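You operate a simulated robot arm through the tools that you are given. There is no shell and no other tool. Be economical: measure what you need, move in short steps, check, and stop when the job is done.

The job below is to be done with a simulated two-armed robot. You get a single attempt, and the scene is never put back.

JOB
Wipe up the spill on the short bench top with the wipe and put it back.

It is judged by the outcome, as a careful person would: the job done as asked, and still so three seconds after it is handed in. It fails if anything else is knocked over, pushed out of place, dropped, spilled or broken.

ROBOT AND FRAMES
Two 7-joint arms with two-finger parallel grippers on one trunk, on a base that drives. Base frame: it is fixed to the floor where the robot stands at the start and does not move with it; the origin is under the middle of the robot, x ahead of it, y to its left, z up. Lengths are in mm, angles in degrees, forces in N, time in s.
The left shoulder is at the start at [70, 134, 1151], the right one opposite. Payload 1.57 kg a hand.
Tool frame (each hand has its own): the origin (TCP) lies between the finger pads and is the grasp point; the fingertips stand 30 mm ahead of it; z points along the fingers, y is the line along which they close. Largest opening 80 mm; finger width 17, thickness 12; the body of the gripper, 40 by 82 mm, starts 80 mm behind the TCP.
Orientation is that of the tool frame in the base frame, as [roll, pitch, yaw] about the fixed x, y, z axes, in that order (R = Rz(yaw) Ry(pitch) Rx(roll)). With the fingers straight down and closing along the base's y, the tool's x points along the base's -x, its y along +y and its z along -z.

CONTROLS
- The arms move only by the tool nudge_tool. It takes "left_series", "right_series" or both (then of equal length, played together; a hand with none holds still); each is a list that holds one entry, the list of rows, each a list of 7 numbers: the finger opening in m, from 0 to 0.08, then the shift along the tool's x, y, z in m, then the turn, a rotation vector about the tool's x, y, z in degrees. In form: [[[claw, x, y, z, wx, wy, wz], ...]]. A call has 1 to 20 rows; each row shifts and turns the commanded pose from where the row before left it, along the tool's axes as they then stand. A row lasts 0.2 s, in which the tool goes at most 50 mm and 8.6 degrees; a call with a longer step from one row to the next is refused whole, and so is a gripper value outside its range. A pose out of reach is approached as far as the arm can. The call stops where the force on the tool passes 40 N (or 10 N more than at its start, if that is more) or the arm is blocked; 0.2 s more then pass. The fingers move at their own pace (about 153 mm/s each) and stop on an object; they squeeze with about 35 N. The grip force told is the motor's: it shows also when the fingers shut on nothing. Time passes only in rows, and 0.2 s behind the last, so rows that do not move let the fingers close. The reply holds the time, the measured pose of the TCP, the force on the tool along the base axes, the opening and the grip force, in the units named above and with some noise.
- Cameras (640 x 400 px; columns grow to the right, rows downward): "scene" is now at [128.5, 34, 1369]; the picture's right is [0.39, -0.92, 0.00], its down [-0.61, -0.26, -0.75] and it looks along [0.69, 0.29, -0.66] (base axes); focal length 264 px, centre (320, 200). "left" rides on the left gripper at [72, 7, -122] in its tool frame; the picture's right is [-0.09, 1.00, 0.00], its down [-0.84, -0.08, -0.54] and it looks along [-0.54, -0.05, 0.84] (tool axes); focal length 238 px, centre (320, 200). "right" rides on the right gripper at [72, -7, -122] in its tool frame; the picture's right is [0.09, 1.00, 0.00], its down [-0.84, 0.08, -0.54] and it looks along [-0.54, 0.05, 0.84] (tool axes); focal length 238 px, centre (320, 200). There is no depth. A picture from a camera that has moved, and an enlarged one, comes with that camera's place and axes in the base frame and with its lens.
- get_image(camera): a new picture of that camera. No time passes.
- move_column(by): slides the trunk up (or, below 0, down) by that many mm; the arms and the scene camera ride with it, the base frame stays. It gives what a move gives, with no picture.
- roll_base(legs): drives the robot by 1 to 6 legs, each [ahead, left, turn to the left] in mm, mm and degrees, along the robot's own axes; the way and the turn of a leg run together, so that a leg with both is an arc; at most 1500 mm and 180 degrees a leg. The arms and the cameras ride along, it lands a little off, and it stops where it bumps. It gives what a move gives.
- turn_head(pan, tilt): turns the head with the scene camera to pan (to the left, within 86 degrees either way) and tilt (down, from -29 to 69), counted from straight ahead of the robot. It gives what a move gives.
- zoom(camera, box): a new picture of the part [left, top, right, bottom] of that camera's present view, enlarged. No time passes.
- close_job(): hands the job in; it is judged then, once.

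Go step by step. Nothing tells you exact positions but the pictures and the camera data: compare them with the known pose of the tool, close in by small moves and look again before you grip or let go. The budget is 120 turns and 88 pictures, counting those below and the enlarged ones. Unless the task says otherwise, let go and move clear before handing in, and close with one line.

The tools are called as name(argument=value, ...) on one line, values as JSON. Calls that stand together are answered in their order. nudge_tool: Moves the arms, as the interface text tells. Its arguments: {"type":"object","properties":{"left_series":{"type":"array","items":{"type":"array","items":{"type":"array","items":{"type":"number"}}}},"right_series":{"type":"array","items":{"type":"array","items":{"type":"array","items":{"type":"number"}}}}},"required":[]} The other tools are called the same way: move_column (by) slides the trunk up or down; roll_base (legs) drives the base; turn_head (pan, tilt) turns the head that bears the scene camera; get_image (camera) takes a picture; zoom (camera, box) takes an enlarged picture of a part of a camera's view; close_job () hands the job in.

At the start:

```text
time_s: 0.0
left_tcp_pos: [279.4, 407.3, 1046.6]
left_ee_rot: [-180.0, 0.0, 179.9]
left_contact_force: [-0.3, -0.1, 0.8]
left_finger_gap: 80.0
left_grasp_force: 0.0
right_tcp_pos: [464.9, 67.3, 1090.8]
right_ee_rot: [179.9, -0.1, 179.9]
right_contact_force: [0.7, -0.2, -0.5]
right_finger_gap: 80.0
right_grasp_force: 0.1
trunk travel left (down, up): [-725.0, 215.0]
robot x, y, heading: [-0.3, 0.8, -0.0]
head pan, tilt: [23.0, 41.4]
```

scene: 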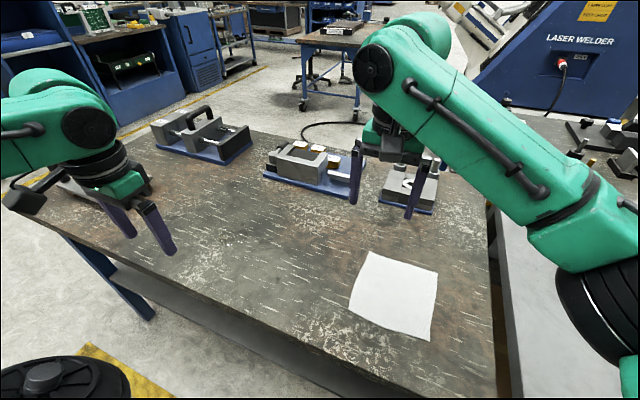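
right: 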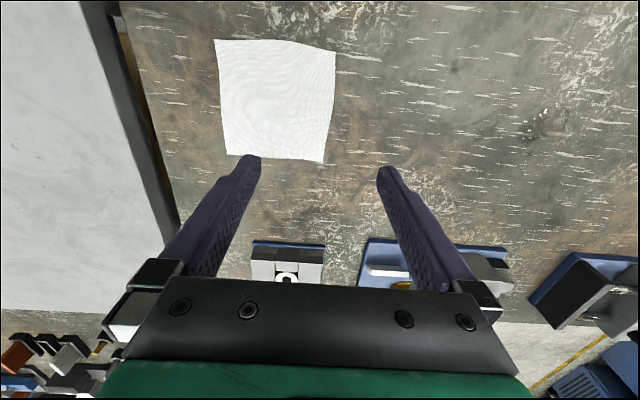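
left: 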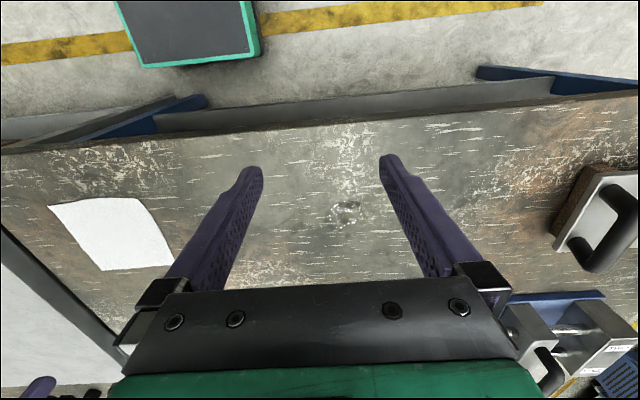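

The white wipe lies on the near right of the wooden bench, and something like a clear puddle shows under the left hand, at about [496, 439]. I'll look closer before planning.

zoom(camera="scene", box=[120, 160, 360, 310])

zoom(camera="left", box=[240, 140, 440, 265])

zoom(camera="right", box=[180, 0, 640, 288])

zoom(camera="scene", box=[320, 230, 480, 350])

```text
2.67 times, centred on (240, 235) of scene
camera zoom: at [128.5, 34.0, 1369.0], right [0.39, -0.92, 0.0], down [-0.61, -0.26, -0.75], along [0.69, 0.29, -0.66], focal length 705 px, centre (533, 107)
```

zoom: 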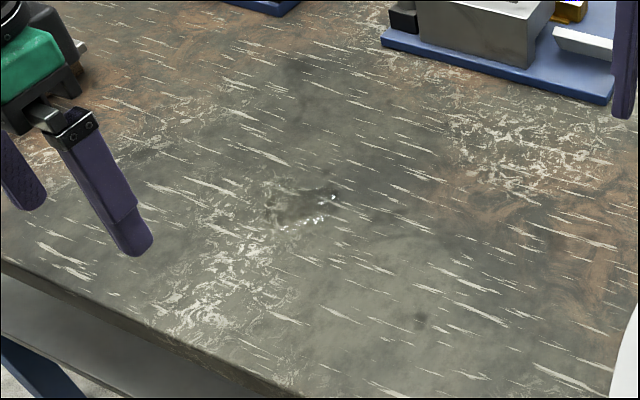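

```text
3.20 times, centred on (340, 202) of left
camera zoom: at [208.9, 415.1, 1167.6], right [0.09, 1.0, 0.0], down [0.84, -0.08, 0.54], along [0.54, -0.05, -0.84], focal length 763 px, centre (256, 192)
```

zoom: 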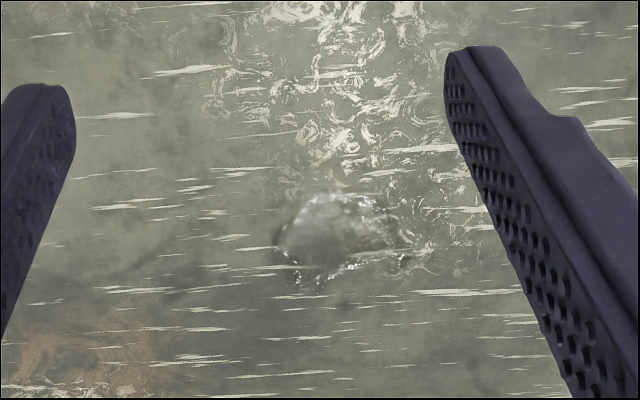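

```text
1.39 times, centred on (410, 144) of right
camera zoom: at [393.6, 61.2, 1212.8], right [-0.09, 1.0, 0.0], down [0.84, 0.08, 0.54], along [0.54, 0.05, -0.84], focal length 331 px, centre (195, 278)
```

zoom: 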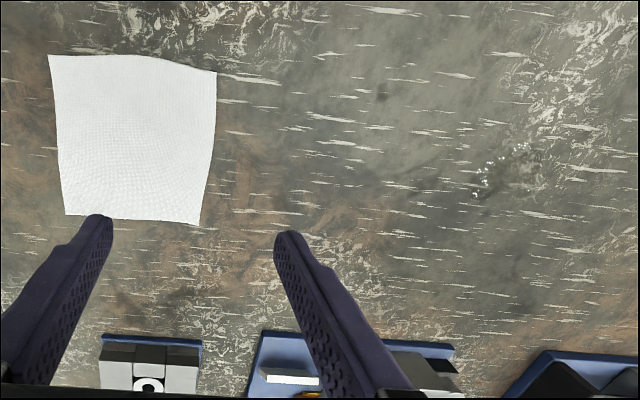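

```text
3.33 times, centred on (400, 290) of scene
camera zoom: at [128.5, 34.0, 1369.0], right [0.39, -0.92, 0.0], down [-0.61, -0.26, -0.75], along [0.69, 0.29, -0.66], focal length 881 px, centre (53, -100)
```

zoom: 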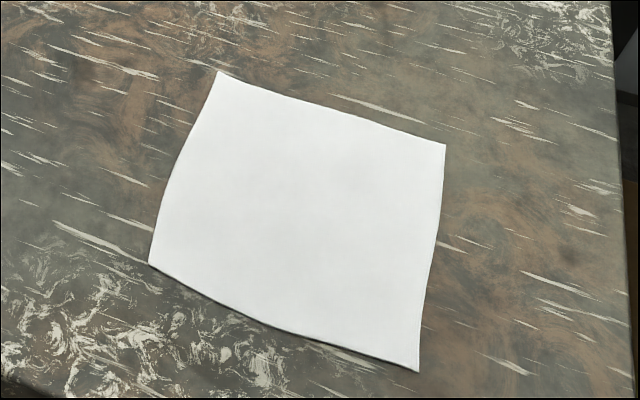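

The spill is about 90 mm across, around [503, 445], and the wipe is about 180 mm square, centred near [515, -6]. I'll look around for other benches or spills, and check the floor to the left.

turn_head(pan=-40, tilt=30)

get_image(camera="scene")

turn_head(pan=75, tilt=45)

get_image(camera="scene")

```text
time_s: 1.3
left_tcp_pos: [279.2, 407.7, 1045.6]
left_ee_rot: [-180.0, -0.1, -180.0]
left_contact_force: [0.4, 0.1, -0.3]
left_finger_gap: 80.2
left_grasp_force: 0.1
right_tcp_pos: [465.7, 67.6, 1091.4]
right_ee_rot: [-179.9, 0.1, -179.9]
right_contact_force: [-0.1, 0.0, -1.0]
right_finger_gap: 79.6
right_grasp_force: 0.2
trunk travel left (down, up): [-725.0, 215.0]
robot x, y, heading: [-0.6, 2.4, -0.1]
head pan, tilt: [-40.0, 30.0]
```

```text
80 pictures are left
camera scene: at [120.5, -56.9, 1386.5], right [-0.64, -0.77, 0.0], down [-0.38, 0.32, -0.87], along [0.66, -0.56, -0.5], focal length 264 px, centre (320, 200)
```

scene: 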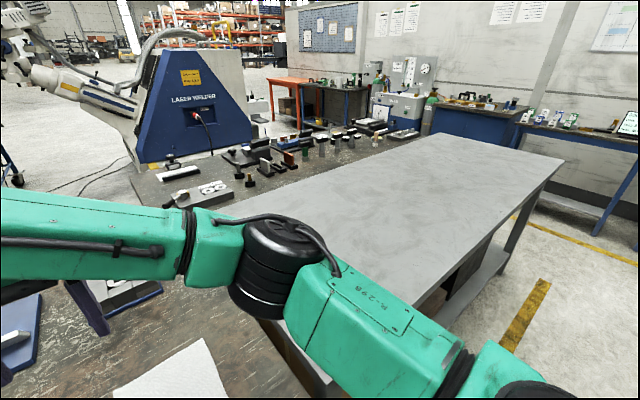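

```text
time_s: 3.3
left_tcp_pos: [279.6, 407.5, 1046.7]
left_ee_rot: [180.0, 0.0, 180.0]
left_contact_force: [0.2, 0.8, 0.8]
left_finger_gap: 80.0
left_grasp_force: 0.2
right_tcp_pos: [464.4, 68.1, 1091.6]
right_ee_rot: [-180.0, 0.0, -180.0]
right_contact_force: [0.2, -0.3, -0.3]
right_finger_gap: 80.0
right_grasp_force: 0.1
trunk travel left (down, up): [-725.0, 215.0]
robot x, y, heading: [-6.6, 0.4, 0.0]
head pan, tilt: [75.0, 45.0]
```

```text
79 pictures are left
camera scene: at [72.3, 79.7, 1363.9], right [0.97, -0.26, 0.0], down [-0.18, -0.68, -0.71], along [0.18, 0.68, -0.71], focal length 264 px, centre (320, 200)
```

scene: 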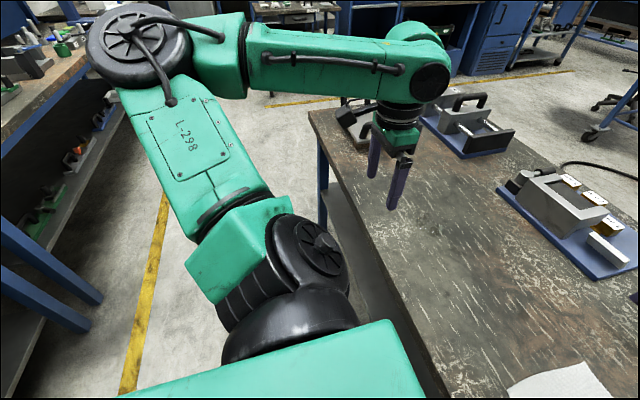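

Only the wooden bench carries a wipe and spill, and the floor to the left is clear. I'll bring the right arm out of the way, shift the base left so the left hand reaches both places, and point the head back.

nudge_tool(right_series=[[[0.08, 0.02, -0.039, 0, 0, 0, 0], [0.08, 0.02, -0.039, 0, 0, 0, 0], [0.08, 0.02, -0.039, 0, 0, 0, 0], [0.08, 0.02, -0.039, 0, 0, 0, 0], [0.08, 0.02, -0.039, 0, 0, 0, 0], [0.08, 0.02, -0.039, 0, 0, 0, 0], [0.08, 0.02, -0.039, 0, 0, 0, 0], [0.08, 0.02, -0.039, 0, 0, 0, 0]]])

roll_base(legs=[[0, 110, 0]])

turn_head(pan=0, tilt=50)

get_image(camera="scene")

```text
time_s: 5.1
left_tcp_pos: [277.1, 406.9, 1047.4]
left_ee_rot: [180.0, 0.2, 179.9]
left_contact_force: [-0.8, -0.5, 0.2]
left_finger_gap: 79.9
left_grasp_force: 0.0
right_tcp_pos: [304.5, -245.3, 1093.2]
right_ee_rot: [-180.0, 0.0, -180.0]
right_contact_force: [-0.5, -0.8, -0.7]
right_finger_gap: 80.0
right_grasp_force: 0.1
trunk travel left (down, up): [-725.0, 215.0]
robot x, y, heading: [2.8, -1.3, -0.4]
head pan, tilt: [75.0, 45.0]
```

```text
time_s: 6.3
left_tcp_pos: [280.1, 515.0, 1046.5]
left_ee_rot: [-179.9, -0.1, 179.8]
left_contact_force: [0.0, -0.3, 0.5]
left_finger_gap: 80.0
left_grasp_force: 0.0
right_tcp_pos: [305.7, -136.4, 1093.0]
right_ee_rot: [179.9, 0.0, 179.7]
right_contact_force: [0.0, 0.8, 0.2]
right_finger_gap: 80.3
right_grasp_force: 0.0
trunk travel left (down, up): [-725.0, 215.0]
robot x, y, heading: [-0.1, 107.4, -0.2]
head pan, tilt: [75.0, 45.0]
```

```text
time_s: 7.7
left_tcp_pos: [280.3, 516.4, 1046.3]
left_ee_rot: [180.0, 0.0, 179.8]
left_contact_force: [-0.5, 0.6, -0.9]
left_finger_gap: 80.0
left_grasp_force: 0.0
right_tcp_pos: [306.3, -135.4, 1092.7]
right_ee_rot: [180.0, -0.1, 179.8]
right_contact_force: [-0.6, -0.8, -0.9]
right_finger_gap: 80.0
right_grasp_force: 0.0
trunk travel left (down, up): [-725.0, 215.0]
robot x, y, heading: [-0.5, 108.2, -0.0]
head pan, tilt: [0.0, 50.0]
```

```text
78 pictures are left
camera scene: at [128.2, 110.2, 1357.0], right [0.0, -1.0, 0.0], down [-0.77, 0.0, -0.64], along [0.64, 0.0, -0.77], focal length 264 px, centre (320, 200)
```

scene: 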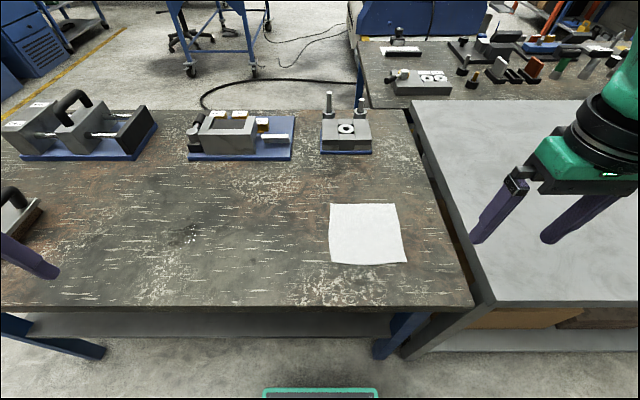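

The picture confirms the places: wipe centre near [510, -8], spill near [498, 446]. I'll move the right arm further aside and bring the left hand above the wipe.

nudge_tool(right_series=[[[0.08, 0, -0.04, 0, 0, 0, 0], [0.08, 0, -0.04, 0, 0, 0, 0], [0.08, 0, -0.04, 0, 0, 0, 0], [0.08, 0, -0.04, 0, 0, 0, 0]]])

nudge_tool(left_series=[[[0.08, -0.0165, -0.0373, 0, 0, 0, 0], [0.08, -0.0165, -0.0373, 0, 0, 0, 0], [0.08, -0.0165, -0.0373, 0, 0, 0, 0], [0.08, -0.0165, -0.0373, 0, 0, 0, 0], [0.08, -0.0165, -0.0373, 0, 0, 0, 0], [0.08, -0.0165, -0.0373, 0, 0, 0, 0], [0.08, -0.0165, -0.0373, 0, 0, 0, 0], [0.08, -0.0165, -0.0373, 0, 0, 0, 0], [0.08, -0.0165, -0.0373, 0, 0, 0, 0], [0.08, -0.0165, -0.0373, 0, 0, 0, 0], [0.08, -0.0165, -0.0373, 0, 0, 0, 0], [0.08, -0.0165, -0.0373, 0, 0, 0, 0], [0.08, -0.0165, -0.0373, 0, 0, 0, 0], [0.08, -0.0165, -0.0373, 0, 0, 0, 0], [0.08, 0, 0, 0.04, 0, 0, 0], [0.08, 0, 0, 0.04, 0, 0, 0], [0.08, 0, 0, 0.04, 0, 0, 0]]])

get_image(camera="left")

get_image(camera="scene")

```text
time_s: 8.7
left_tcp_pos: [280.1, 515.6, 1045.4]
left_ee_rot: [179.8, 0.0, 179.9]
left_contact_force: [0.3, 0.5, 0.1]
left_finger_gap: 80.0
left_grasp_force: 0.1
right_tcp_pos: [302.8, -294.1, 1094.6]
right_ee_rot: [179.9, 0.0, 179.9]
right_contact_force: [0.0, 0.6, 0.4]
right_finger_gap: 80.2
right_grasp_force: 0.1
trunk travel left (down, up): [-725.0, 215.0]
robot x, y, heading: [-2.2, 108.1, -0.1]
head pan, tilt: [0.0, 50.0]
```

```text
time_s: 12.3
left_tcp_pos: [421.1, 178.4, 928.8]
left_ee_rot: [-179.9, 0.1, 179.8]
left_contact_force: [0.2, 0.6, 0.4]
left_finger_gap: 79.9
left_grasp_force: 0.2
left hand out of reach, approached as far as the arm can: row 10, 11, 12, 13, 14, 16, 17
right_tcp_pos: [303.8, -293.7, 1094.2]
right_ee_rot: [-179.9, 0.0, 179.8]
right_contact_force: [0.5, 0.7, 0.0]
right_finger_gap: 80.0
right_grasp_force: 0.0
trunk travel left (down, up): [-725.0, 215.0]
robot x, y, heading: [2.1, 110.8, -0.0]
head pan, tilt: [0.0, 50.0]
```

```text
77 pictures are left
camera left: at [350.6, 185.6, 1050.1], right [0.09, 1.0, 0.0], down [0.84, -0.08, 0.54], along [0.54, -0.05, -0.84], focal length 238 px, centre (320, 200)
```

left: 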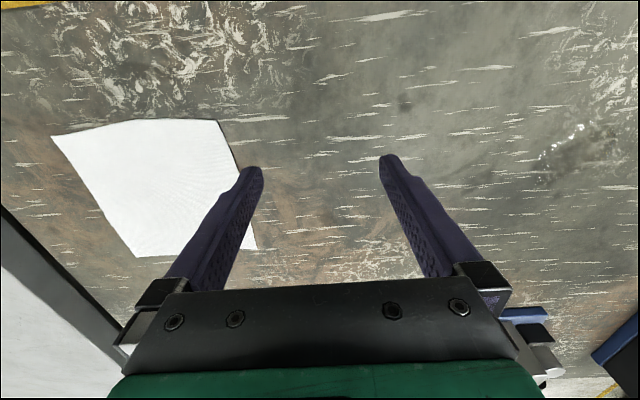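

```text
76 pictures are left
camera scene: at [128.4, 110.4, 1357.0], right [0.0, -1.0, 0.0], down [-0.77, 0.0, -0.64], along [0.64, 0.0, -0.77], focal length 264 px, centre (320, 200)
```

scene: 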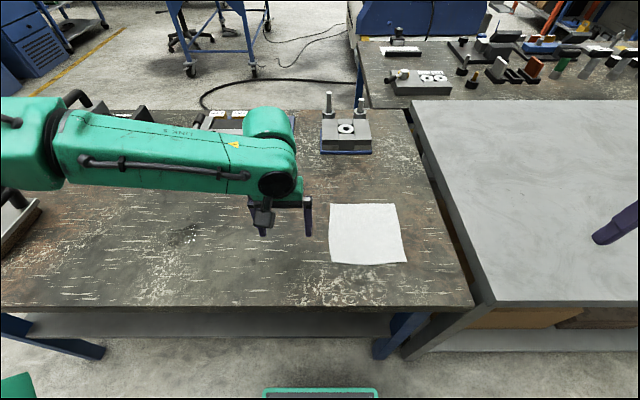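

The left arm can't cross this far right, so I'll roll the base right to bring the wipe in front of the left hand.

nudge_tool(left_series=[[[0.08, 0.0, 0, -0.04, 0, 0, 0], [0.08, 0, 0, -0.04, 0, 0, 0]]])

roll_base(legs=[[0, -280, 0]])

nudge_tool(left_series=[[[0.08, 0.0, 0, 0, 0, 0, 0]]])

```text
time_s: 12.9
left_tcp_pos: [419.3, 177.3, 1010.0]
left_ee_rot: [180.0, 0.0, 179.8]
left_contact_force: [0.1, -0.9, -0.3]
left_finger_gap: 80.0
left_grasp_force: 0.0
right_tcp_pos: [302.6, -293.8, 1094.3]
right_ee_rot: [-180.0, 0.0, 179.9]
right_contact_force: [0.1, 0.7, 0.1]
right_finger_gap: 80.0
right_grasp_force: 0.1
trunk travel left (down, up): [-725.0, 215.0]
robot x, y, heading: [0.8, 107.5, 0.1]
head pan, tilt: [0.0, 50.0]
```

```text
time_s: 14.9
left_tcp_pos: [419.5, -103.5, 1008.7]
left_ee_rot: [-179.9, 0.0, 179.7]
left_contact_force: [0.1, 0.3, 0.0]
left_finger_gap: 80.1
left_grasp_force: 0.0
right_tcp_pos: [301.3, -574.7, 1094.1]
right_ee_rot: [180.0, -0.1, 179.7]
right_contact_force: [-0.8, 0.4, 0.3]
right_finger_gap: 79.9
right_grasp_force: 0.1
trunk travel left (down, up): [-725.0, 215.0]
robot x, y, heading: [-1.2, -174.4, -0.2]
head pan, tilt: [0.0, 50.0]
```

```text
time_s: 15.3
left_tcp_pos: [418.6, -103.8, 1009.5]
left_ee_rot: [-180.0, 0.0, 179.7]
left_contact_force: [0.9, 0.2, 1.0]
left_finger_gap: 80.0
left_grasp_force: 0.0
right_tcp_pos: [300.9, -575.6, 1094.0]
right_ee_rot: [-179.9, 0.0, 179.7]
right_contact_force: [0.0, 0.2, 0.1]
right_finger_gap: 79.8
right_grasp_force: 0.0
trunk travel left (down, up): [-725.0, 215.0]
robot x, y, heading: [-2.6, -172.9, -0.2]
head pan, tilt: [0.0, 50.0]
```

The commanded pose is sane. I'll move above the wipe centre and lower partway.

nudge_tool(left_series=[[[0.08, -0.031, 0.032, 0, 0, 0, 0], [0.08, -0.031, 0.032, 0, 0, 0, 0], [0.08, -0.031, 0.032, 0, 0, 0, 0], [0.08, 0, 0, 0.045, 0, 0, 0], [0.08, 0, 0, 0.045, 0, 0, 0], [0.08, 0, 0, 0.04, 0, 0, 0]]])

get_image(camera="left")

get_image(camera="scene")

```text
time_s: 16.7
left_tcp_pos: [504.1, -3.0, 883.7]
left_ee_rot: [-179.9, 0.0, 179.7]
left_contact_force: [-0.3, -0.5, -0.3]
left_finger_gap: 80.0
left_grasp_force: 0.1
left hand out of reach, approached as far as the arm can: row 6
right_tcp_pos: [302.4, -576.2, 1094.9]
right_ee_rot: [-179.9, 0.1, 179.8]
right_contact_force: [0.3, -0.3, -0.3]
right_finger_gap: 80.0
right_grasp_force: 0.0
trunk travel left (down, up): [-725.0, 215.0]
robot x, y, heading: [-1.0, -171.8, -0.2]
head pan, tilt: [0.0, 50.0]
```

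```text
75 pictures are left
camera left: at [433.3, 4.8, 1005.4], right [0.1, 1.0, 0.0], down [0.84, -0.08, 0.54], along [0.54, -0.05, -0.84], focal length 238 px, centre (320, 200)
```

left: 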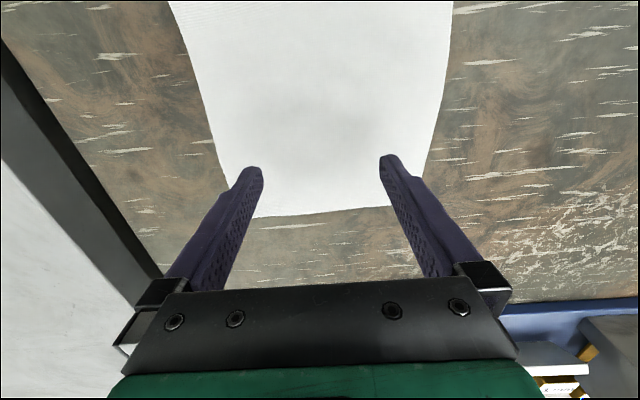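

```text
74 pictures are left
camera scene: at [127.3, -171.3, 1357.0], right [-0.01, -1.0, 0.0], down [-0.77, 0.0, -0.64], along [0.64, 0.0, -0.77], focal length 264 px, centre (320, 200)
```

scene: 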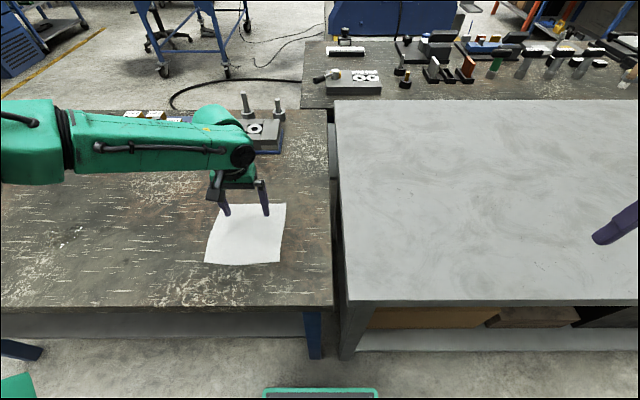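

The arm is at its limit at this height, so I'll use the trunk to descend: 55 mm down leaves the tips about 28 mm above the cloth.

move_column(by=-55)

get_image(camera="left")

zoom(camera="scene", box=[160, 120, 320, 220])

```text
time_s: 17.4
left_tcp_pos: [507.0, -5.2, 851.7]
left_ee_rot: [-180.0, 1.1, 179.8]
left_contact_force: [-1.5, -0.3, 6.5]
left_finger_gap: 80.3
left_grasp_force: 0.1
right_tcp_pos: [300.2, -575.9, 1053.9]
right_ee_rot: [-179.9, 0.1, 179.8]
right_contact_force: [0.0, 0.4, 0.5]
right_finger_gap: 79.9
right_grasp_force: 0.0
trunk travel left (down, up): [-685.0, 255.0]
robot x, y, heading: [3.9, -173.5, -0.1]
head pan, tilt: [0.0, 50.0]
stopped: the force on the tool passed its limit (the readings are from after the stop); the commanded pose is now the measured one
```

```text
73 pictures are left
camera left: at [434.5, 3.2, 971.9], right [0.1, 1.0, 0.0], down [0.83, -0.08, 0.56], along [0.55, -0.05, -0.83], focal length 238 px, centre (320, 200)
```

left: 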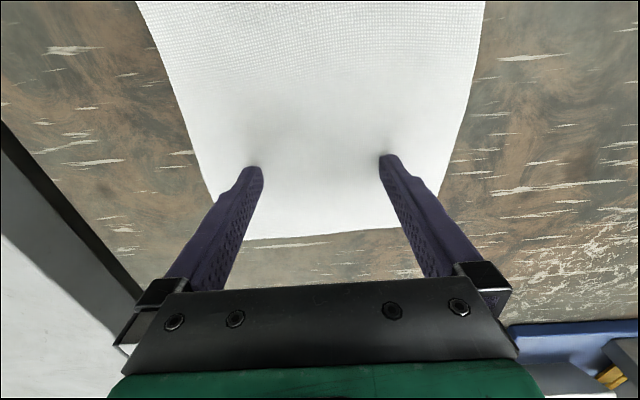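

```text
4.00 times, centred on (240, 170) of scene
camera zoom: at [125.3, -172.5, 1317.0], right [0.0, -1.0, 0.0], down [-0.77, 0.0, -0.64], along [0.64, 0.0, -0.77], focal length 1057 px, centre (640, 320)
```

zoom: 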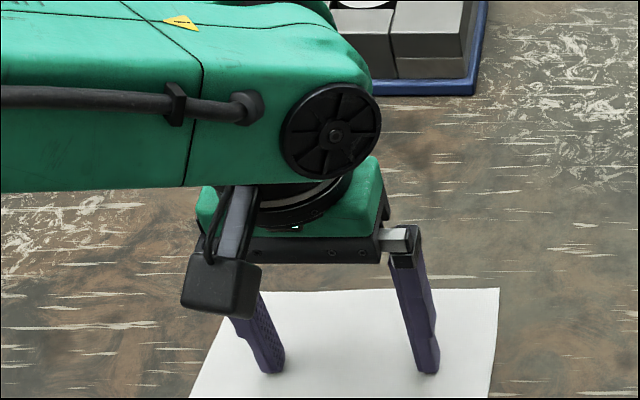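

The trunk stopped early, with something pressing the arm upward while the tips are still about 50 mm above the bench. I'll look at the left elbow before doing anything.

turn_head(pan=45, tilt=45)

get_image(camera="scene")

get_image(camera="right")

```text
time_s: 18.5
left_tcp_pos: [507.0, -4.2, 853.0]
left_ee_rot: [-180.0, 1.1, 179.7]
left_contact_force: [0.7, 0.2, 8.0]
left_finger_gap: 79.8
left_grasp_force: 0.1
right_tcp_pos: [301.9, -577.2, 1054.6]
right_ee_rot: [179.9, 0.0, 179.8]
right_contact_force: [0.4, 0.4, -0.1]
right_finger_gap: 80.0
right_grasp_force: 0.1
trunk travel left (down, up): [-685.0, 255.0]
robot x, y, heading: [-3.2, -173.1, -0.1]
head pan, tilt: [45.0, 45.0]
```

```text
71 pictures are left
camera scene: at [107.1, -114.6, 1324.4], right [0.7, -0.71, 0.0], down [-0.5, -0.5, -0.71], along [0.5, 0.5, -0.71], focal length 264 px, centre (320, 200)
```

scene: 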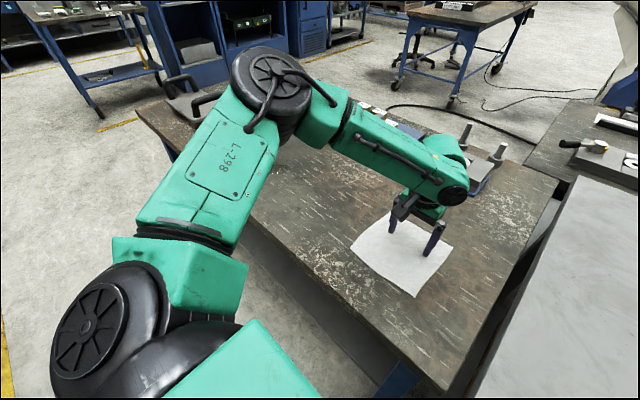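

```text
70 pictures are left
camera right: at [229.5, -581.5, 1176.3], right [-0.09, 1.0, 0.0], down [0.84, 0.07, 0.54], along [0.54, 0.05, -0.84], focal length 238 px, centre (320, 200)
```

right: 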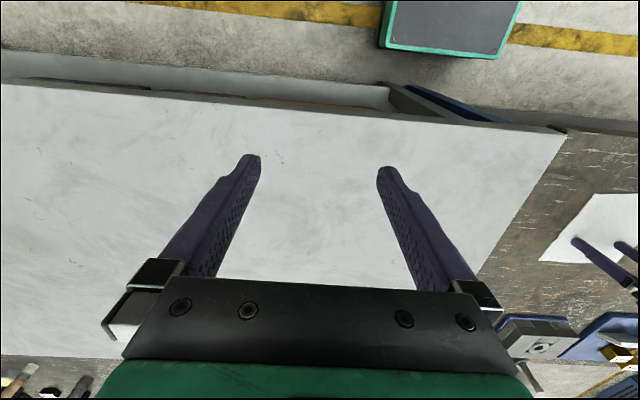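

The cloth's width in the close view shows that this bench top is really at about z = 822, so the fingertips are simply resting on the wipe. Rescaled, the wipe is centred near [483, -3] and about 166 mm square, and the spill is near [465, 432]. I'll lift a little, centre over the wipe and touch down gently.

nudge_tool(left_series=[[[0.08, 0, 0, -0.02, 0, 0, 0], [0.08, 0.022, 0, 0, 0, -1.1, 0], [0.08, 0, 0, 0.013, 0, 0, 0]]])

turn_head(pan=35, tilt=50)

get_image(camera="scene")

get_image(camera="left")

```text
time_s: 19.3
left_tcp_pos: [486.7, -4.3, 855.8]
left_ee_rot: [-179.8, 2.0, 179.6]
left_contact_force: [-0.4, 0.8, -0.2]
left_finger_gap: 79.9
left_grasp_force: 0.0
right_tcp_pos: [303.7, -575.9, 1054.5]
right_ee_rot: [-180.0, -0.1, 179.7]
right_contact_force: [0.4, 0.8, -0.8]
right_finger_gap: 80.2
right_grasp_force: 0.0
trunk travel left (down, up): [-685.0, 255.0]
robot x, y, heading: [-1.2, -173.2, -0.2]
head pan, tilt: [45.0, 45.0]
```

```text
time_s: 20.0
left_tcp_pos: [487.1, -4.2, 857.2]
left_ee_rot: [-179.7, 1.8, 179.8]
left_contact_force: [0.5, -0.5, -0.5]
left_finger_gap: 79.9
left_grasp_force: 0.1
right_tcp_pos: [302.6, -574.3, 1055.3]
right_ee_rot: [-179.9, 0.1, 179.7]
right_contact_force: [-0.3, 0.5, 0.8]
right_finger_gap: 79.9
right_grasp_force: 0.0
trunk travel left (down, up): [-685.0, 255.0]
robot x, y, heading: [2.3, -170.6, -0.1]
head pan, tilt: [35.0, 50.0]
```

```text
69 pictures are left
camera scene: at [113.5, -127.4, 1317.4], right [0.57, -0.82, 0.0], down [-0.63, -0.44, -0.64], along [0.53, 0.37, -0.77], focal length 264 px, centre (320, 200)
```

scene: 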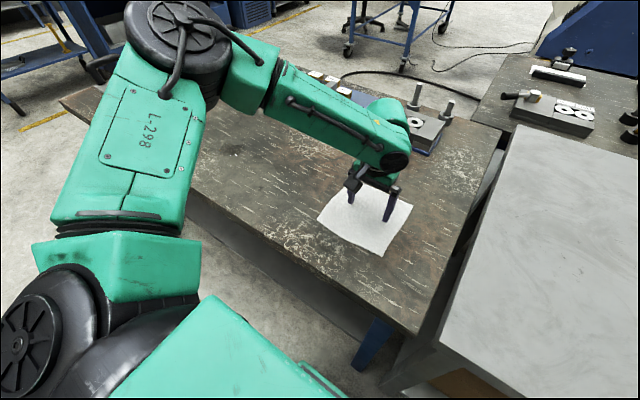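

```text
68 pictures are left
camera left: at [411.6, 3.6, 976.0], right [0.1, 1.0, 0.0], down [0.82, -0.08, 0.57], along [0.57, -0.05, -0.82], focal length 238 px, centre (320, 200)
```

left: 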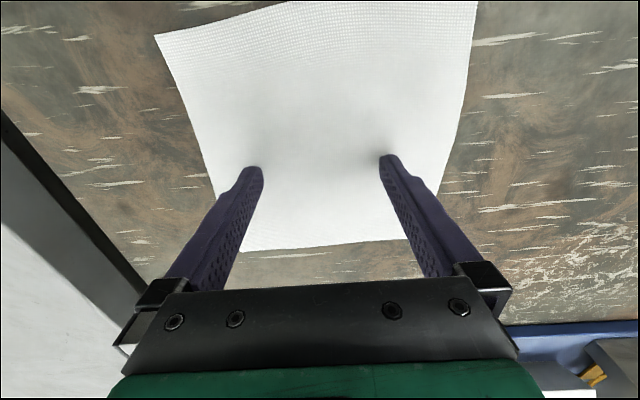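

The tips hover a few mm above the wipe's middle. I'll level the tool, touch down lightly and close on the cloth.

nudge_tool(left_series=[[[0.08, 0, 0, 0, 0, 1.9, 0], [0.08, 0, 0, 0.003, 0, 0, 0], [0.08, 0, 0, 0.003, 0, 0, 0]]])

```text
time_s: 20.8
left_tcp_pos: [486.5, -3.4, 851.8]
left_ee_rot: [-179.8, 0.1, 179.7]
left_contact_force: [0.6, 0.1, 1.9]
left_finger_gap: 80.2
left_grasp_force: 0.1
right_tcp_pos: [302.3, -574.6, 1055.1]
right_ee_rot: [-179.9, 0.0, 179.7]
right_contact_force: [0.0, -0.5, 0.7]
right_finger_gap: 80.1
right_grasp_force: 0.0
trunk travel left (down, up): [-685.0, 255.0]
robot x, y, heading: [-3.4, -171.5, -0.3]
head pan, tilt: [35.0, 50.0]
```

nudge_tool(left_series=[[[0.06, 0, 0, 0.001, 0, 0, 0], [0.04, 0, 0, 0, 0, 0, 0], [0.02, 0, 0, 0, 0, 0, 0], [0.0, 0, 0, 0, 0, 0, 0], [0.0, 0, 0, 0, 0, 0, 0], [0.0, 0, 0, 0, 0, 0, 0]]])

get_image(camera="left")

zoom(camera="scene", box=[290, 150, 450, 270])

```text
time_s: 22.2
left_tcp_pos: [486.1, -4.8, 852.4]
left_ee_rot: [-179.9, 0.1, 179.7]
left_contact_force: [1.0, -0.1, 6.0]
left_finger_gap: 3.1
left_grasp_force: 24.5
right_tcp_pos: [301.2, -575.5, 1054.0]
right_ee_rot: [180.0, 0.0, 179.7]
right_contact_force: [-0.4, 0.1, 0.0]
right_finger_gap: 79.9
right_grasp_force: 0.0
trunk travel left (down, up): [-685.0, 255.0]
robot x, y, heading: [-1.8, -174.0, -0.8]
head pan, tilt: [35.0, 50.0]
```

```text
67 pictures are left
camera left: at [415.7, 4.0, 973.1], right [0.1, 1.0, 0.0], down [0.83, -0.08, 0.54], along [0.54, -0.05, -0.84], focal length 238 px, centre (320, 200)
```

left: 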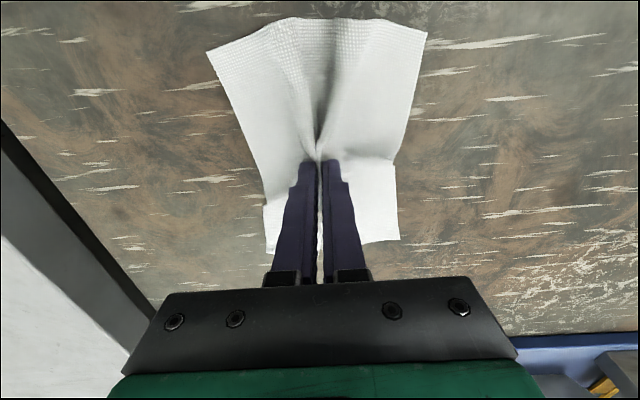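

```text
3.33 times, centred on (370, 210) of scene
camera zoom: at [112.8, -128.0, 1317.5], right [0.57, -0.82, 0.0], down [-0.63, -0.44, -0.64], along [0.53, 0.37, -0.77], focal length 881 px, centre (153, 167)
```

zoom: 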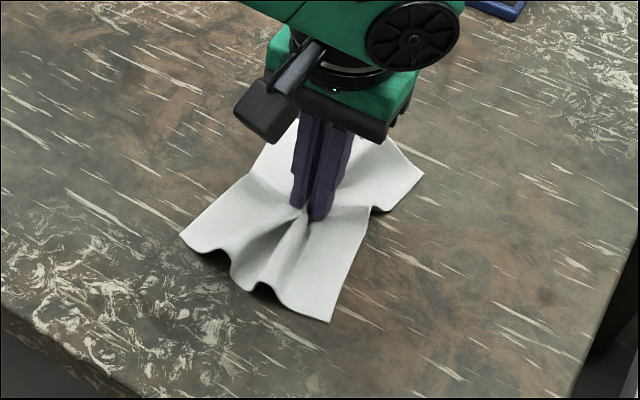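

The wipe is gripped well by a fold at its centre. I'll lift it clear and carry it to the spill by rolling the base left.

nudge_tool(left_series=[[[0.0, 0, 0, -0.03, 0, 0, 0], [0.0, 0, 0, -0.04, 0, 0, 0], [0.0, 0, 0, -0.04, 0, 0, 0], [0.0, 0, 0, 0, 0, 0, 0]]])

get_image(camera="scene")

```text
time_s: 23.2
left_tcp_pos: [486.4, -5.5, 960.6]
left_ee_rot: [-179.8, 0.0, 179.7]
left_contact_force: [-0.6, -0.3, -0.5]
left_finger_gap: 2.9
left_grasp_force: 24.2
right_tcp_pos: [301.8, -576.1, 1054.7]
right_ee_rot: [180.0, -0.1, 179.8]
right_contact_force: [0.3, 0.6, -1.2]
right_finger_gap: 80.1
right_grasp_force: 0.0
trunk travel left (down, up): [-685.0, 255.0]
robot x, y, heading: [4.4, -169.3, -0.7]
head pan, tilt: [35.0, 50.0]
```

```text
65 pictures are left
camera scene: at [114.0, -127.3, 1317.3], right [0.57, -0.82, 0.0], down [-0.63, -0.44, -0.64], along [0.53, 0.37, -0.77], focal length 264 px, centre (320, 200)
```

scene: 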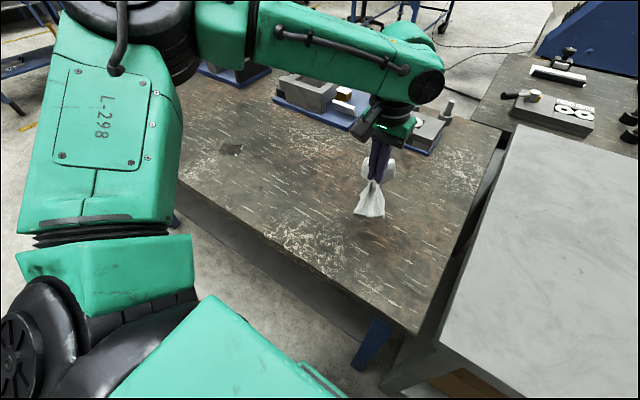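

The wipe hangs securely, and the spill shows at about [467, 436]. Rolling left about 430 mm.

roll_base(legs=[[0, 430, 0.7]])

get_image(camera="scene")

get_image(camera="left")

```text
time_s: 25.8
left_tcp_pos: [481.7, 425.3, 961.5]
left_ee_rot: [-180.0, 0.1, -179.3]
left_contact_force: [-0.3, -0.1, -0.2]
left_finger_gap: 3.2
left_grasp_force: 23.8
right_tcp_pos: [307.4, -146.3, 1054.4]
right_ee_rot: [-180.0, 0.0, -179.3]
right_contact_force: [1.0, 0.1, 0.1]
right_finger_gap: 79.8
right_grasp_force: 0.1
trunk travel left (down, up): [-685.0, 255.0]
robot x, y, heading: [-3.4, 251.4, 0.6]
head pan, tilt: [35.0, 50.0]
```

```text
64 pictures are left
camera scene: at [111.1, 297.3, 1317.4], right [0.58, -0.81, 0.0], down [-0.62, -0.45, -0.64], along [0.52, 0.38, -0.77], focal length 264 px, centre (320, 200)
```

scene: 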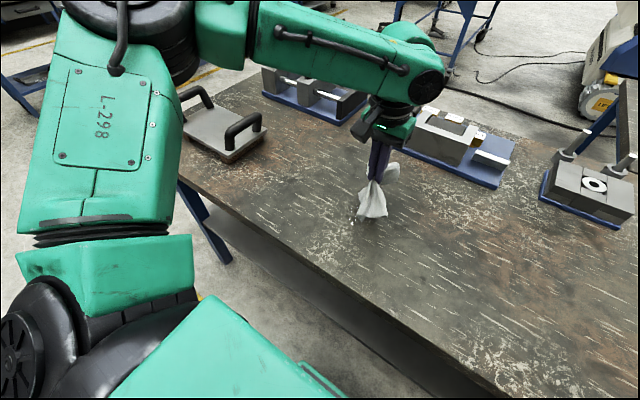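

```text
63 pictures are left
camera left: at [410.4, 433.3, 1082.9], right [0.08, 1.0, 0.0], down [0.84, -0.07, 0.54], along [0.54, -0.04, -0.84], focal length 238 px, centre (320, 200)
```

left: 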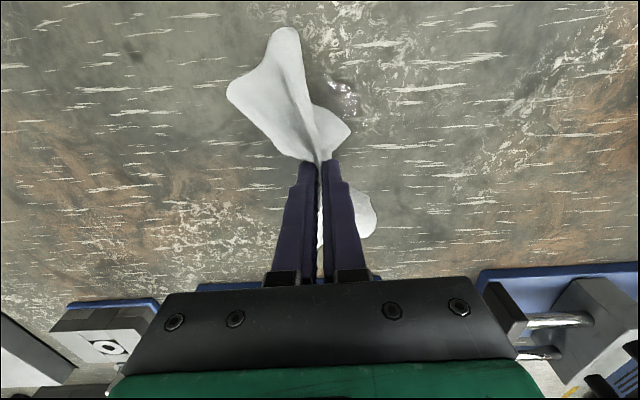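

The spill lies just behind the wipe at about [455, 450]. I'll start at its right side, lower to the bench and check contact.

nudge_tool(left_series=[[[0.0, 0.012, -0.035, 0, 0, 0, 0], [0.0, 0, 0, 0.04, 0, 0, 0], [0.0, 0, 0, 0.04, 0, 0, 0], [0.0, 0, 0, 0.02, 0, 0, 0], [0.0, 0, 0, 0.006, 0, 0, 0], [0.0, 0, 0, 0.003, 0, 0, 0]]])

get_image(camera="left")

```text
time_s: 27.2
left_tcp_pos: [469.8, 392.0, 852.7]
left_ee_rot: [-179.9, 0.2, -179.4]
left_contact_force: [0.7, 1.0, 2.7]
left_finger_gap: 3.2
left_grasp_force: 24.4
right_tcp_pos: [307.0, -146.5, 1055.4]
right_ee_rot: [180.0, 0.0, -179.3]
right_contact_force: [0.7, -0.2, 0.3]
right_finger_gap: 80.0
right_grasp_force: 0.1
trunk travel left (down, up): [-685.0, 255.0]
robot x, y, heading: [-3.5, 251.1, 0.8]
head pan, tilt: [35.0, 50.0]
```

```text
62 pictures are left
camera left: at [398.7, 398.5, 974.4], right [0.08, 1.0, 0.0], down [0.84, -0.07, 0.54], along [0.54, -0.04, -0.84], focal length 238 px, centre (320, 200)
```

left: 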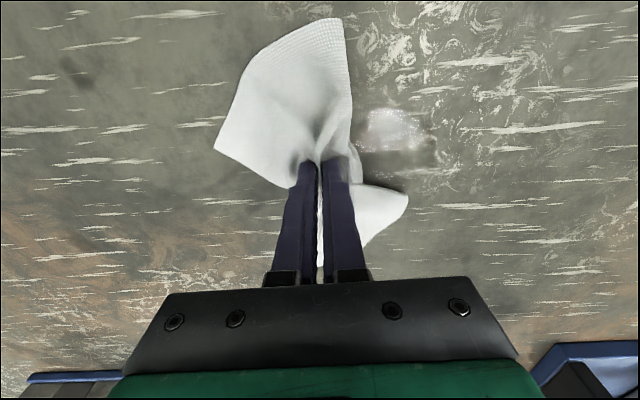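

The spill now shows clearly, spanning about x 428–484, y 415–475, with the wipe touching the bench just right of it. Starting the wipe strokes.

nudge_tool(left_series=[[[0.0, 0.0, 0.025, 0.002, 0, 0, 0], [0.0, 0.0, 0.025, 0, 0, 0, 0], [0.0, 0.0, 0.025, 0, 0, 0, 0], [0.0, 0.0, 0.025, 0, 0, 0, 0], [0.0, 0.02, 0, 0, 0, 0, 0], [0.0, 0.0, -0.025, 0, 0, 0, 0], [0.0, 0.0, -0.025, 0, 0, 0, 0], [0.0, 0.0, -0.025, 0, 0, 0, 0], [0.0, 0.0, -0.025, 0, 0, 0, 0]]])

get_image(camera="left")

```text
time_s: 29.2
left_tcp_pos: [447.7, 392.5, 851.0]
left_ee_rot: [-180.0, 0.4, -179.2]
left_contact_force: [1.3, 6.9, 25.3]
left_finger_gap: 3.2
left_grasp_force: 24.4
right_tcp_pos: [303.6, -146.5, 1055.6]
right_ee_rot: [-180.0, 0.1, -179.4]
right_contact_force: [0.0, -0.2, -0.1]
right_finger_gap: 80.1
right_grasp_force: 0.2
trunk travel left (down, up): [-685.0, 255.0]
robot x, y, heading: [-0.5, 252.2, 0.8]
head pan, tilt: [35.0, 50.0]
```

```text
61 pictures are left
camera left: at [376.3, 399.2, 973.2], right [0.08, 1.0, 0.0], down [0.83, -0.07, 0.55], along [0.55, -0.04, -0.84], focal length 238 px, centre (320, 200)
```

left: 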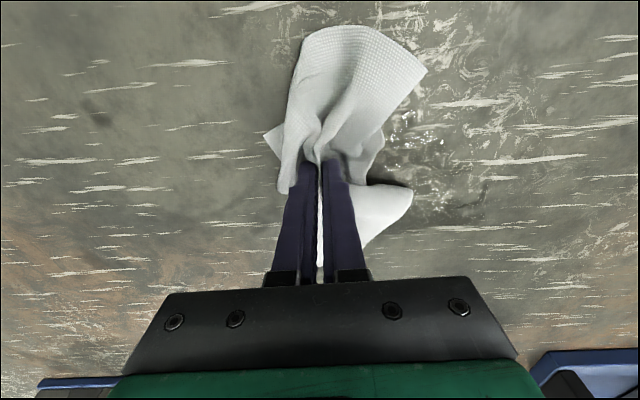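

Pressure is a bit high (25 N) and some wetness remains, now toward the left side. I'll ease up slightly and make wider strokes.

nudge_tool(left_series=[[[0.0, -0.012, 0.02, -0.0015, 0, 0, 0], [0.0, 0.0, 0.03, 0, 0, 0, 0], [0.0, 0.0, 0.03, 0, 0, 0, 0], [0.0, 0.0, 0.03, 0, 0, 0, 0], [0.0, 0.0, 0.02, 0, 0, 0, 0], [0.0, -0.025, 0, 0, 0, 0, 0], [0.0, 0.0, -0.03, 0, 0, 0, 0], [0.0, 0.0, -0.03, 0, 0, 0, 0], [0.0, 0.0, -0.03, 0, 0, 0, 0], [0.0, 0.0, -0.04, 0, 0, 0, 0]]])

get_image(camera="left")

```text
time_s: 31.4
left_tcp_pos: [481.6, 396.1, 853.2]
left_ee_rot: [-179.8, 0.0, -179.3]
left_contact_force: [-0.8, 1.0, 0.7]
left_finger_gap: 3.1
left_grasp_force: 23.9
left hand out of reach, approached as far as the arm can: row 10
right_tcp_pos: [307.9, -147.7, 1054.5]
right_ee_rot: [-180.0, -0.1, -179.3]
right_contact_force: [0.3, 0.4, 0.2]
right_finger_gap: 80.0
right_grasp_force: 0.1
trunk travel left (down, up): [-685.0, 255.0]
robot x, y, heading: [-3.2, 250.2, 0.7]
head pan, tilt: [35.0, 50.0]
```

```text
60 pictures are left
camera left: at [411.2, 403.4, 974.8], right [0.08, 1.0, 0.0], down [0.84, -0.07, 0.54], along [0.54, -0.05, -0.84], focal length 238 px, centre (320, 200)
```

left: 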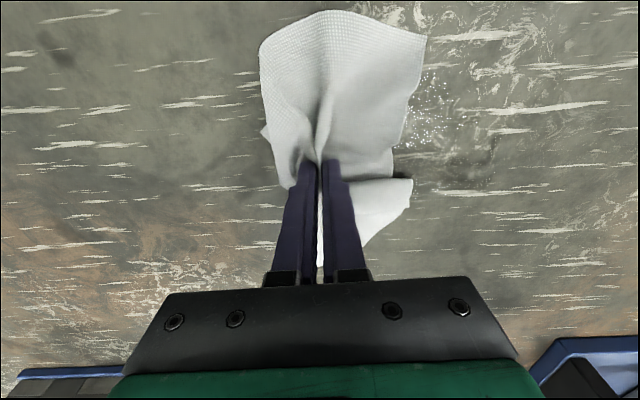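

The spill is fading; speckles remain around [446, 462]. More strokes there with slightly more pressure.

nudge_tool(left_series=[[[0.0, 0.02, 0.02, 0.001, 0, 0, 0], [0.0, 0.0, 0.03, 0, 0, 0, 0], [0.0, 0.0, 0.03, 0, 0, 0, 0], [0.0, 0.0, 0.03, 0, 0, 0, 0], [0.0, 0.02, 0, 0, 0, 0, 0], [0.0, 0.0, -0.03, 0, 0, 0, 0], [0.0, 0.0, -0.03, 0, 0, 0, 0], [0.0, 0.0, -0.03, 0, 0, 0, 0], [0.0, 0.02, 0.0, 0, 0, 0, 0], [0.0, 0.0, 0.03, 0, 0, 0, 0], [0.0, 0.0, 0.03, 0, 0, 0, 0], [0.0, 0.0, 0.03, 0, 0, 0, 0], [0.0, -0.02, 0.0, 0, 0, 0, 0], [0.0, 0.0, -0.03, 0, 0, 0, 0], [0.0, 0.0, -0.03, 0, 0, 0, 0], [0.0, 0.0, -0.03, 0, 0, 0, 0]]])

get_image(camera="left")

```text
time_s: 34.8
left_tcp_pos: [443.3, 414.6, 853.3]
left_ee_rot: [180.0, 0.0, -179.2]
left_contact_force: [-0.4, 0.1, -0.5]
left_finger_gap: 3.0
left_grasp_force: 24.5
right_tcp_pos: [308.2, -148.7, 1054.2]
right_ee_rot: [179.9, -0.1, -179.2]
right_contact_force: [-0.1, -0.7, 0.3]
right_finger_gap: 79.8
right_grasp_force: 0.1
trunk travel left (down, up): [-685.0, 255.0]
robot x, y, heading: [0.4, 253.8, 0.7]
head pan, tilt: [35.0, 50.0]
```

```text
59 pictures are left
camera left: at [371.0, 420.7, 975.5], right [0.08, 1.0, 0.0], down [0.84, -0.07, 0.54], along [0.54, -0.04, -0.84], focal length 238 px, centre (320, 200)
```

left: 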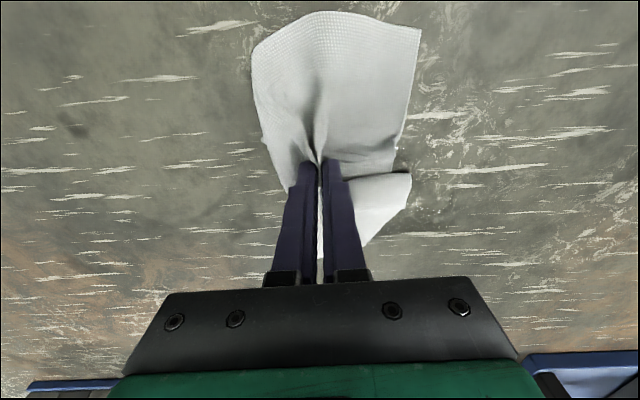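

Little is visible now. I'll lift the wipe clear, move it aside and inspect the area.

nudge_tool(left_series=[[[0.0, 0, 0, -0.04, 0, 0, 0], [0.0, 0, 0, -0.04, 0, 0, 0], [0.0, 0, 0, -0.03, 0, 0, 0], [0.0, 0, -0.045, 0, 0, 0, 0], [0.0, -0.02, -0.045, 0, 0, 0, 0], [0.0, -0.02, -0.045, 0, 0, 0, 0]]])

get_image(camera="left")

zoom(camera="scene", box=[240, 130, 480, 280])

```text
time_s: 36.2
left_tcp_pos: [449.4, 331.8, 963.3]
left_ee_rot: [-179.7, 0.2, -179.2]
left_contact_force: [0.7, -0.7, 0.7]
left_finger_gap: 3.1
left_grasp_force: 24.4
left hand out of reach, approached as far as the arm can: row 5, 6
right_tcp_pos: [306.0, -145.8, 1055.6]
right_ee_rot: [-180.0, 0.1, -179.3]
right_contact_force: [0.6, 0.1, 0.2]
right_finger_gap: 80.0
right_grasp_force: 0.1
trunk travel left (down, up): [-685.0, 255.0]
robot x, y, heading: [-1.1, 249.1, 0.8]
head pan, tilt: [35.0, 50.0]
```

```text
58 pictures are left
camera left: at [377.7, 337.8, 1085.4], right [0.08, 1.0, 0.0], down [0.84, -0.06, 0.55], along [0.54, -0.05, -0.84], focal length 238 px, centre (320, 200)
```

left: 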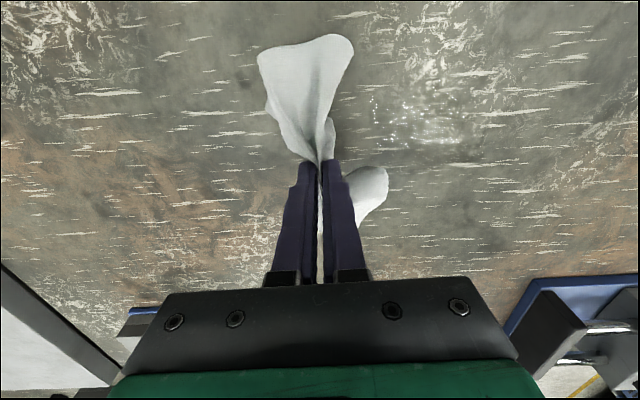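

```text
2.67 times, centred on (360, 205) of scene
camera zoom: at [109.1, 298.6, 1317.6], right [0.58, -0.81, 0.0], down [-0.62, -0.45, -0.64], along [0.52, 0.38, -0.77], focal length 705 px, centre (213, 187)
```

zoom: 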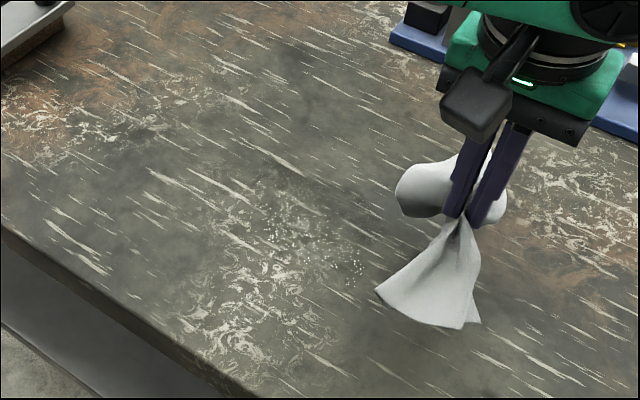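

Faint speckles remain over about x 425–470, y 385–495. I'll shift the base a bit right for reach and do a second, denser wipe.

roll_base(legs=[[0, -60, 0]])

nudge_tool(left_series=[[[0.0, 0.01, 0.035, 0, 0, 0, 0], [0.0, 0.01, 0.035, 0, 0, 0, 0], [0.0, 0.0, 0.03, 0, 0, 0, 0], [0.0, 0, 0, 0.04, 0, 0, 0], [0.0, 0, 0, 0.04, 0, 0, 0], [0.0, 0, 0, 0.02, 0, 0, 0], [0.0, 0, 0, 0.007, 0, 0, 0], [0.0, 0, 0, 0.003, 0, 0, 0]]])

get_image(camera="left")

```text
time_s: 37.2
left_tcp_pos: [449.8, 273.0, 963.0]
left_ee_rot: [-179.7, 0.1, -179.3]
left_contact_force: [0.0, -0.9, 0.2]
left_finger_gap: 3.2
left_grasp_force: 24.2
right_tcp_pos: [307.5, -204.9, 1055.2]
right_ee_rot: [-179.9, -0.1, -179.3]
right_contact_force: [-0.3, 0.6, -0.2]
right_finger_gap: 79.9
right_grasp_force: 0.1
trunk travel left (down, up): [-685.0, 255.0]
robot x, y, heading: [0.4, 189.3, 0.7]
head pan, tilt: [35.0, 50.0]
```

```text
time_s: 39.0
left_tcp_pos: [430.6, 370.3, 853.5]
left_ee_rot: [-179.8, 0.2, -179.1]
left_contact_force: [0.5, 0.3, 4.0]
left_finger_gap: 3.2
left_grasp_force: 24.7
right_tcp_pos: [307.9, -207.7, 1054.0]
right_ee_rot: [-180.0, 0.0, -179.1]
right_contact_force: [0.0, -0.1, -1.2]
right_finger_gap: 80.0
right_grasp_force: 0.2
trunk travel left (down, up): [-685.0, 255.0]
robot x, y, heading: [-3.7, 189.8, 0.9]
head pan, tilt: [35.0, 50.0]
```

```text
56 pictures are left
camera left: at [358.8, 376.6, 974.2], right [0.08, 1.0, 0.0], down [0.84, -0.06, 0.55], along [0.54, -0.05, -0.84], focal length 238 px, centre (320, 200)
```

left: 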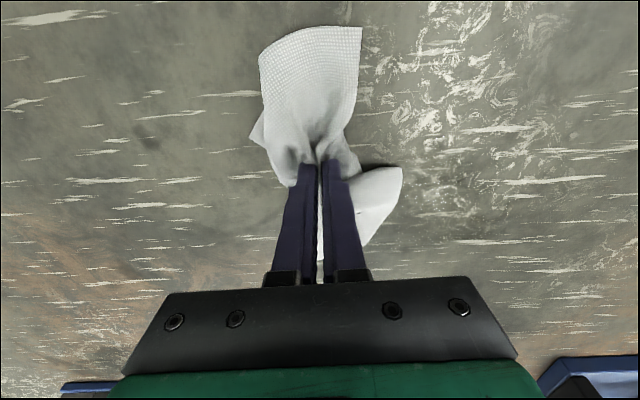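

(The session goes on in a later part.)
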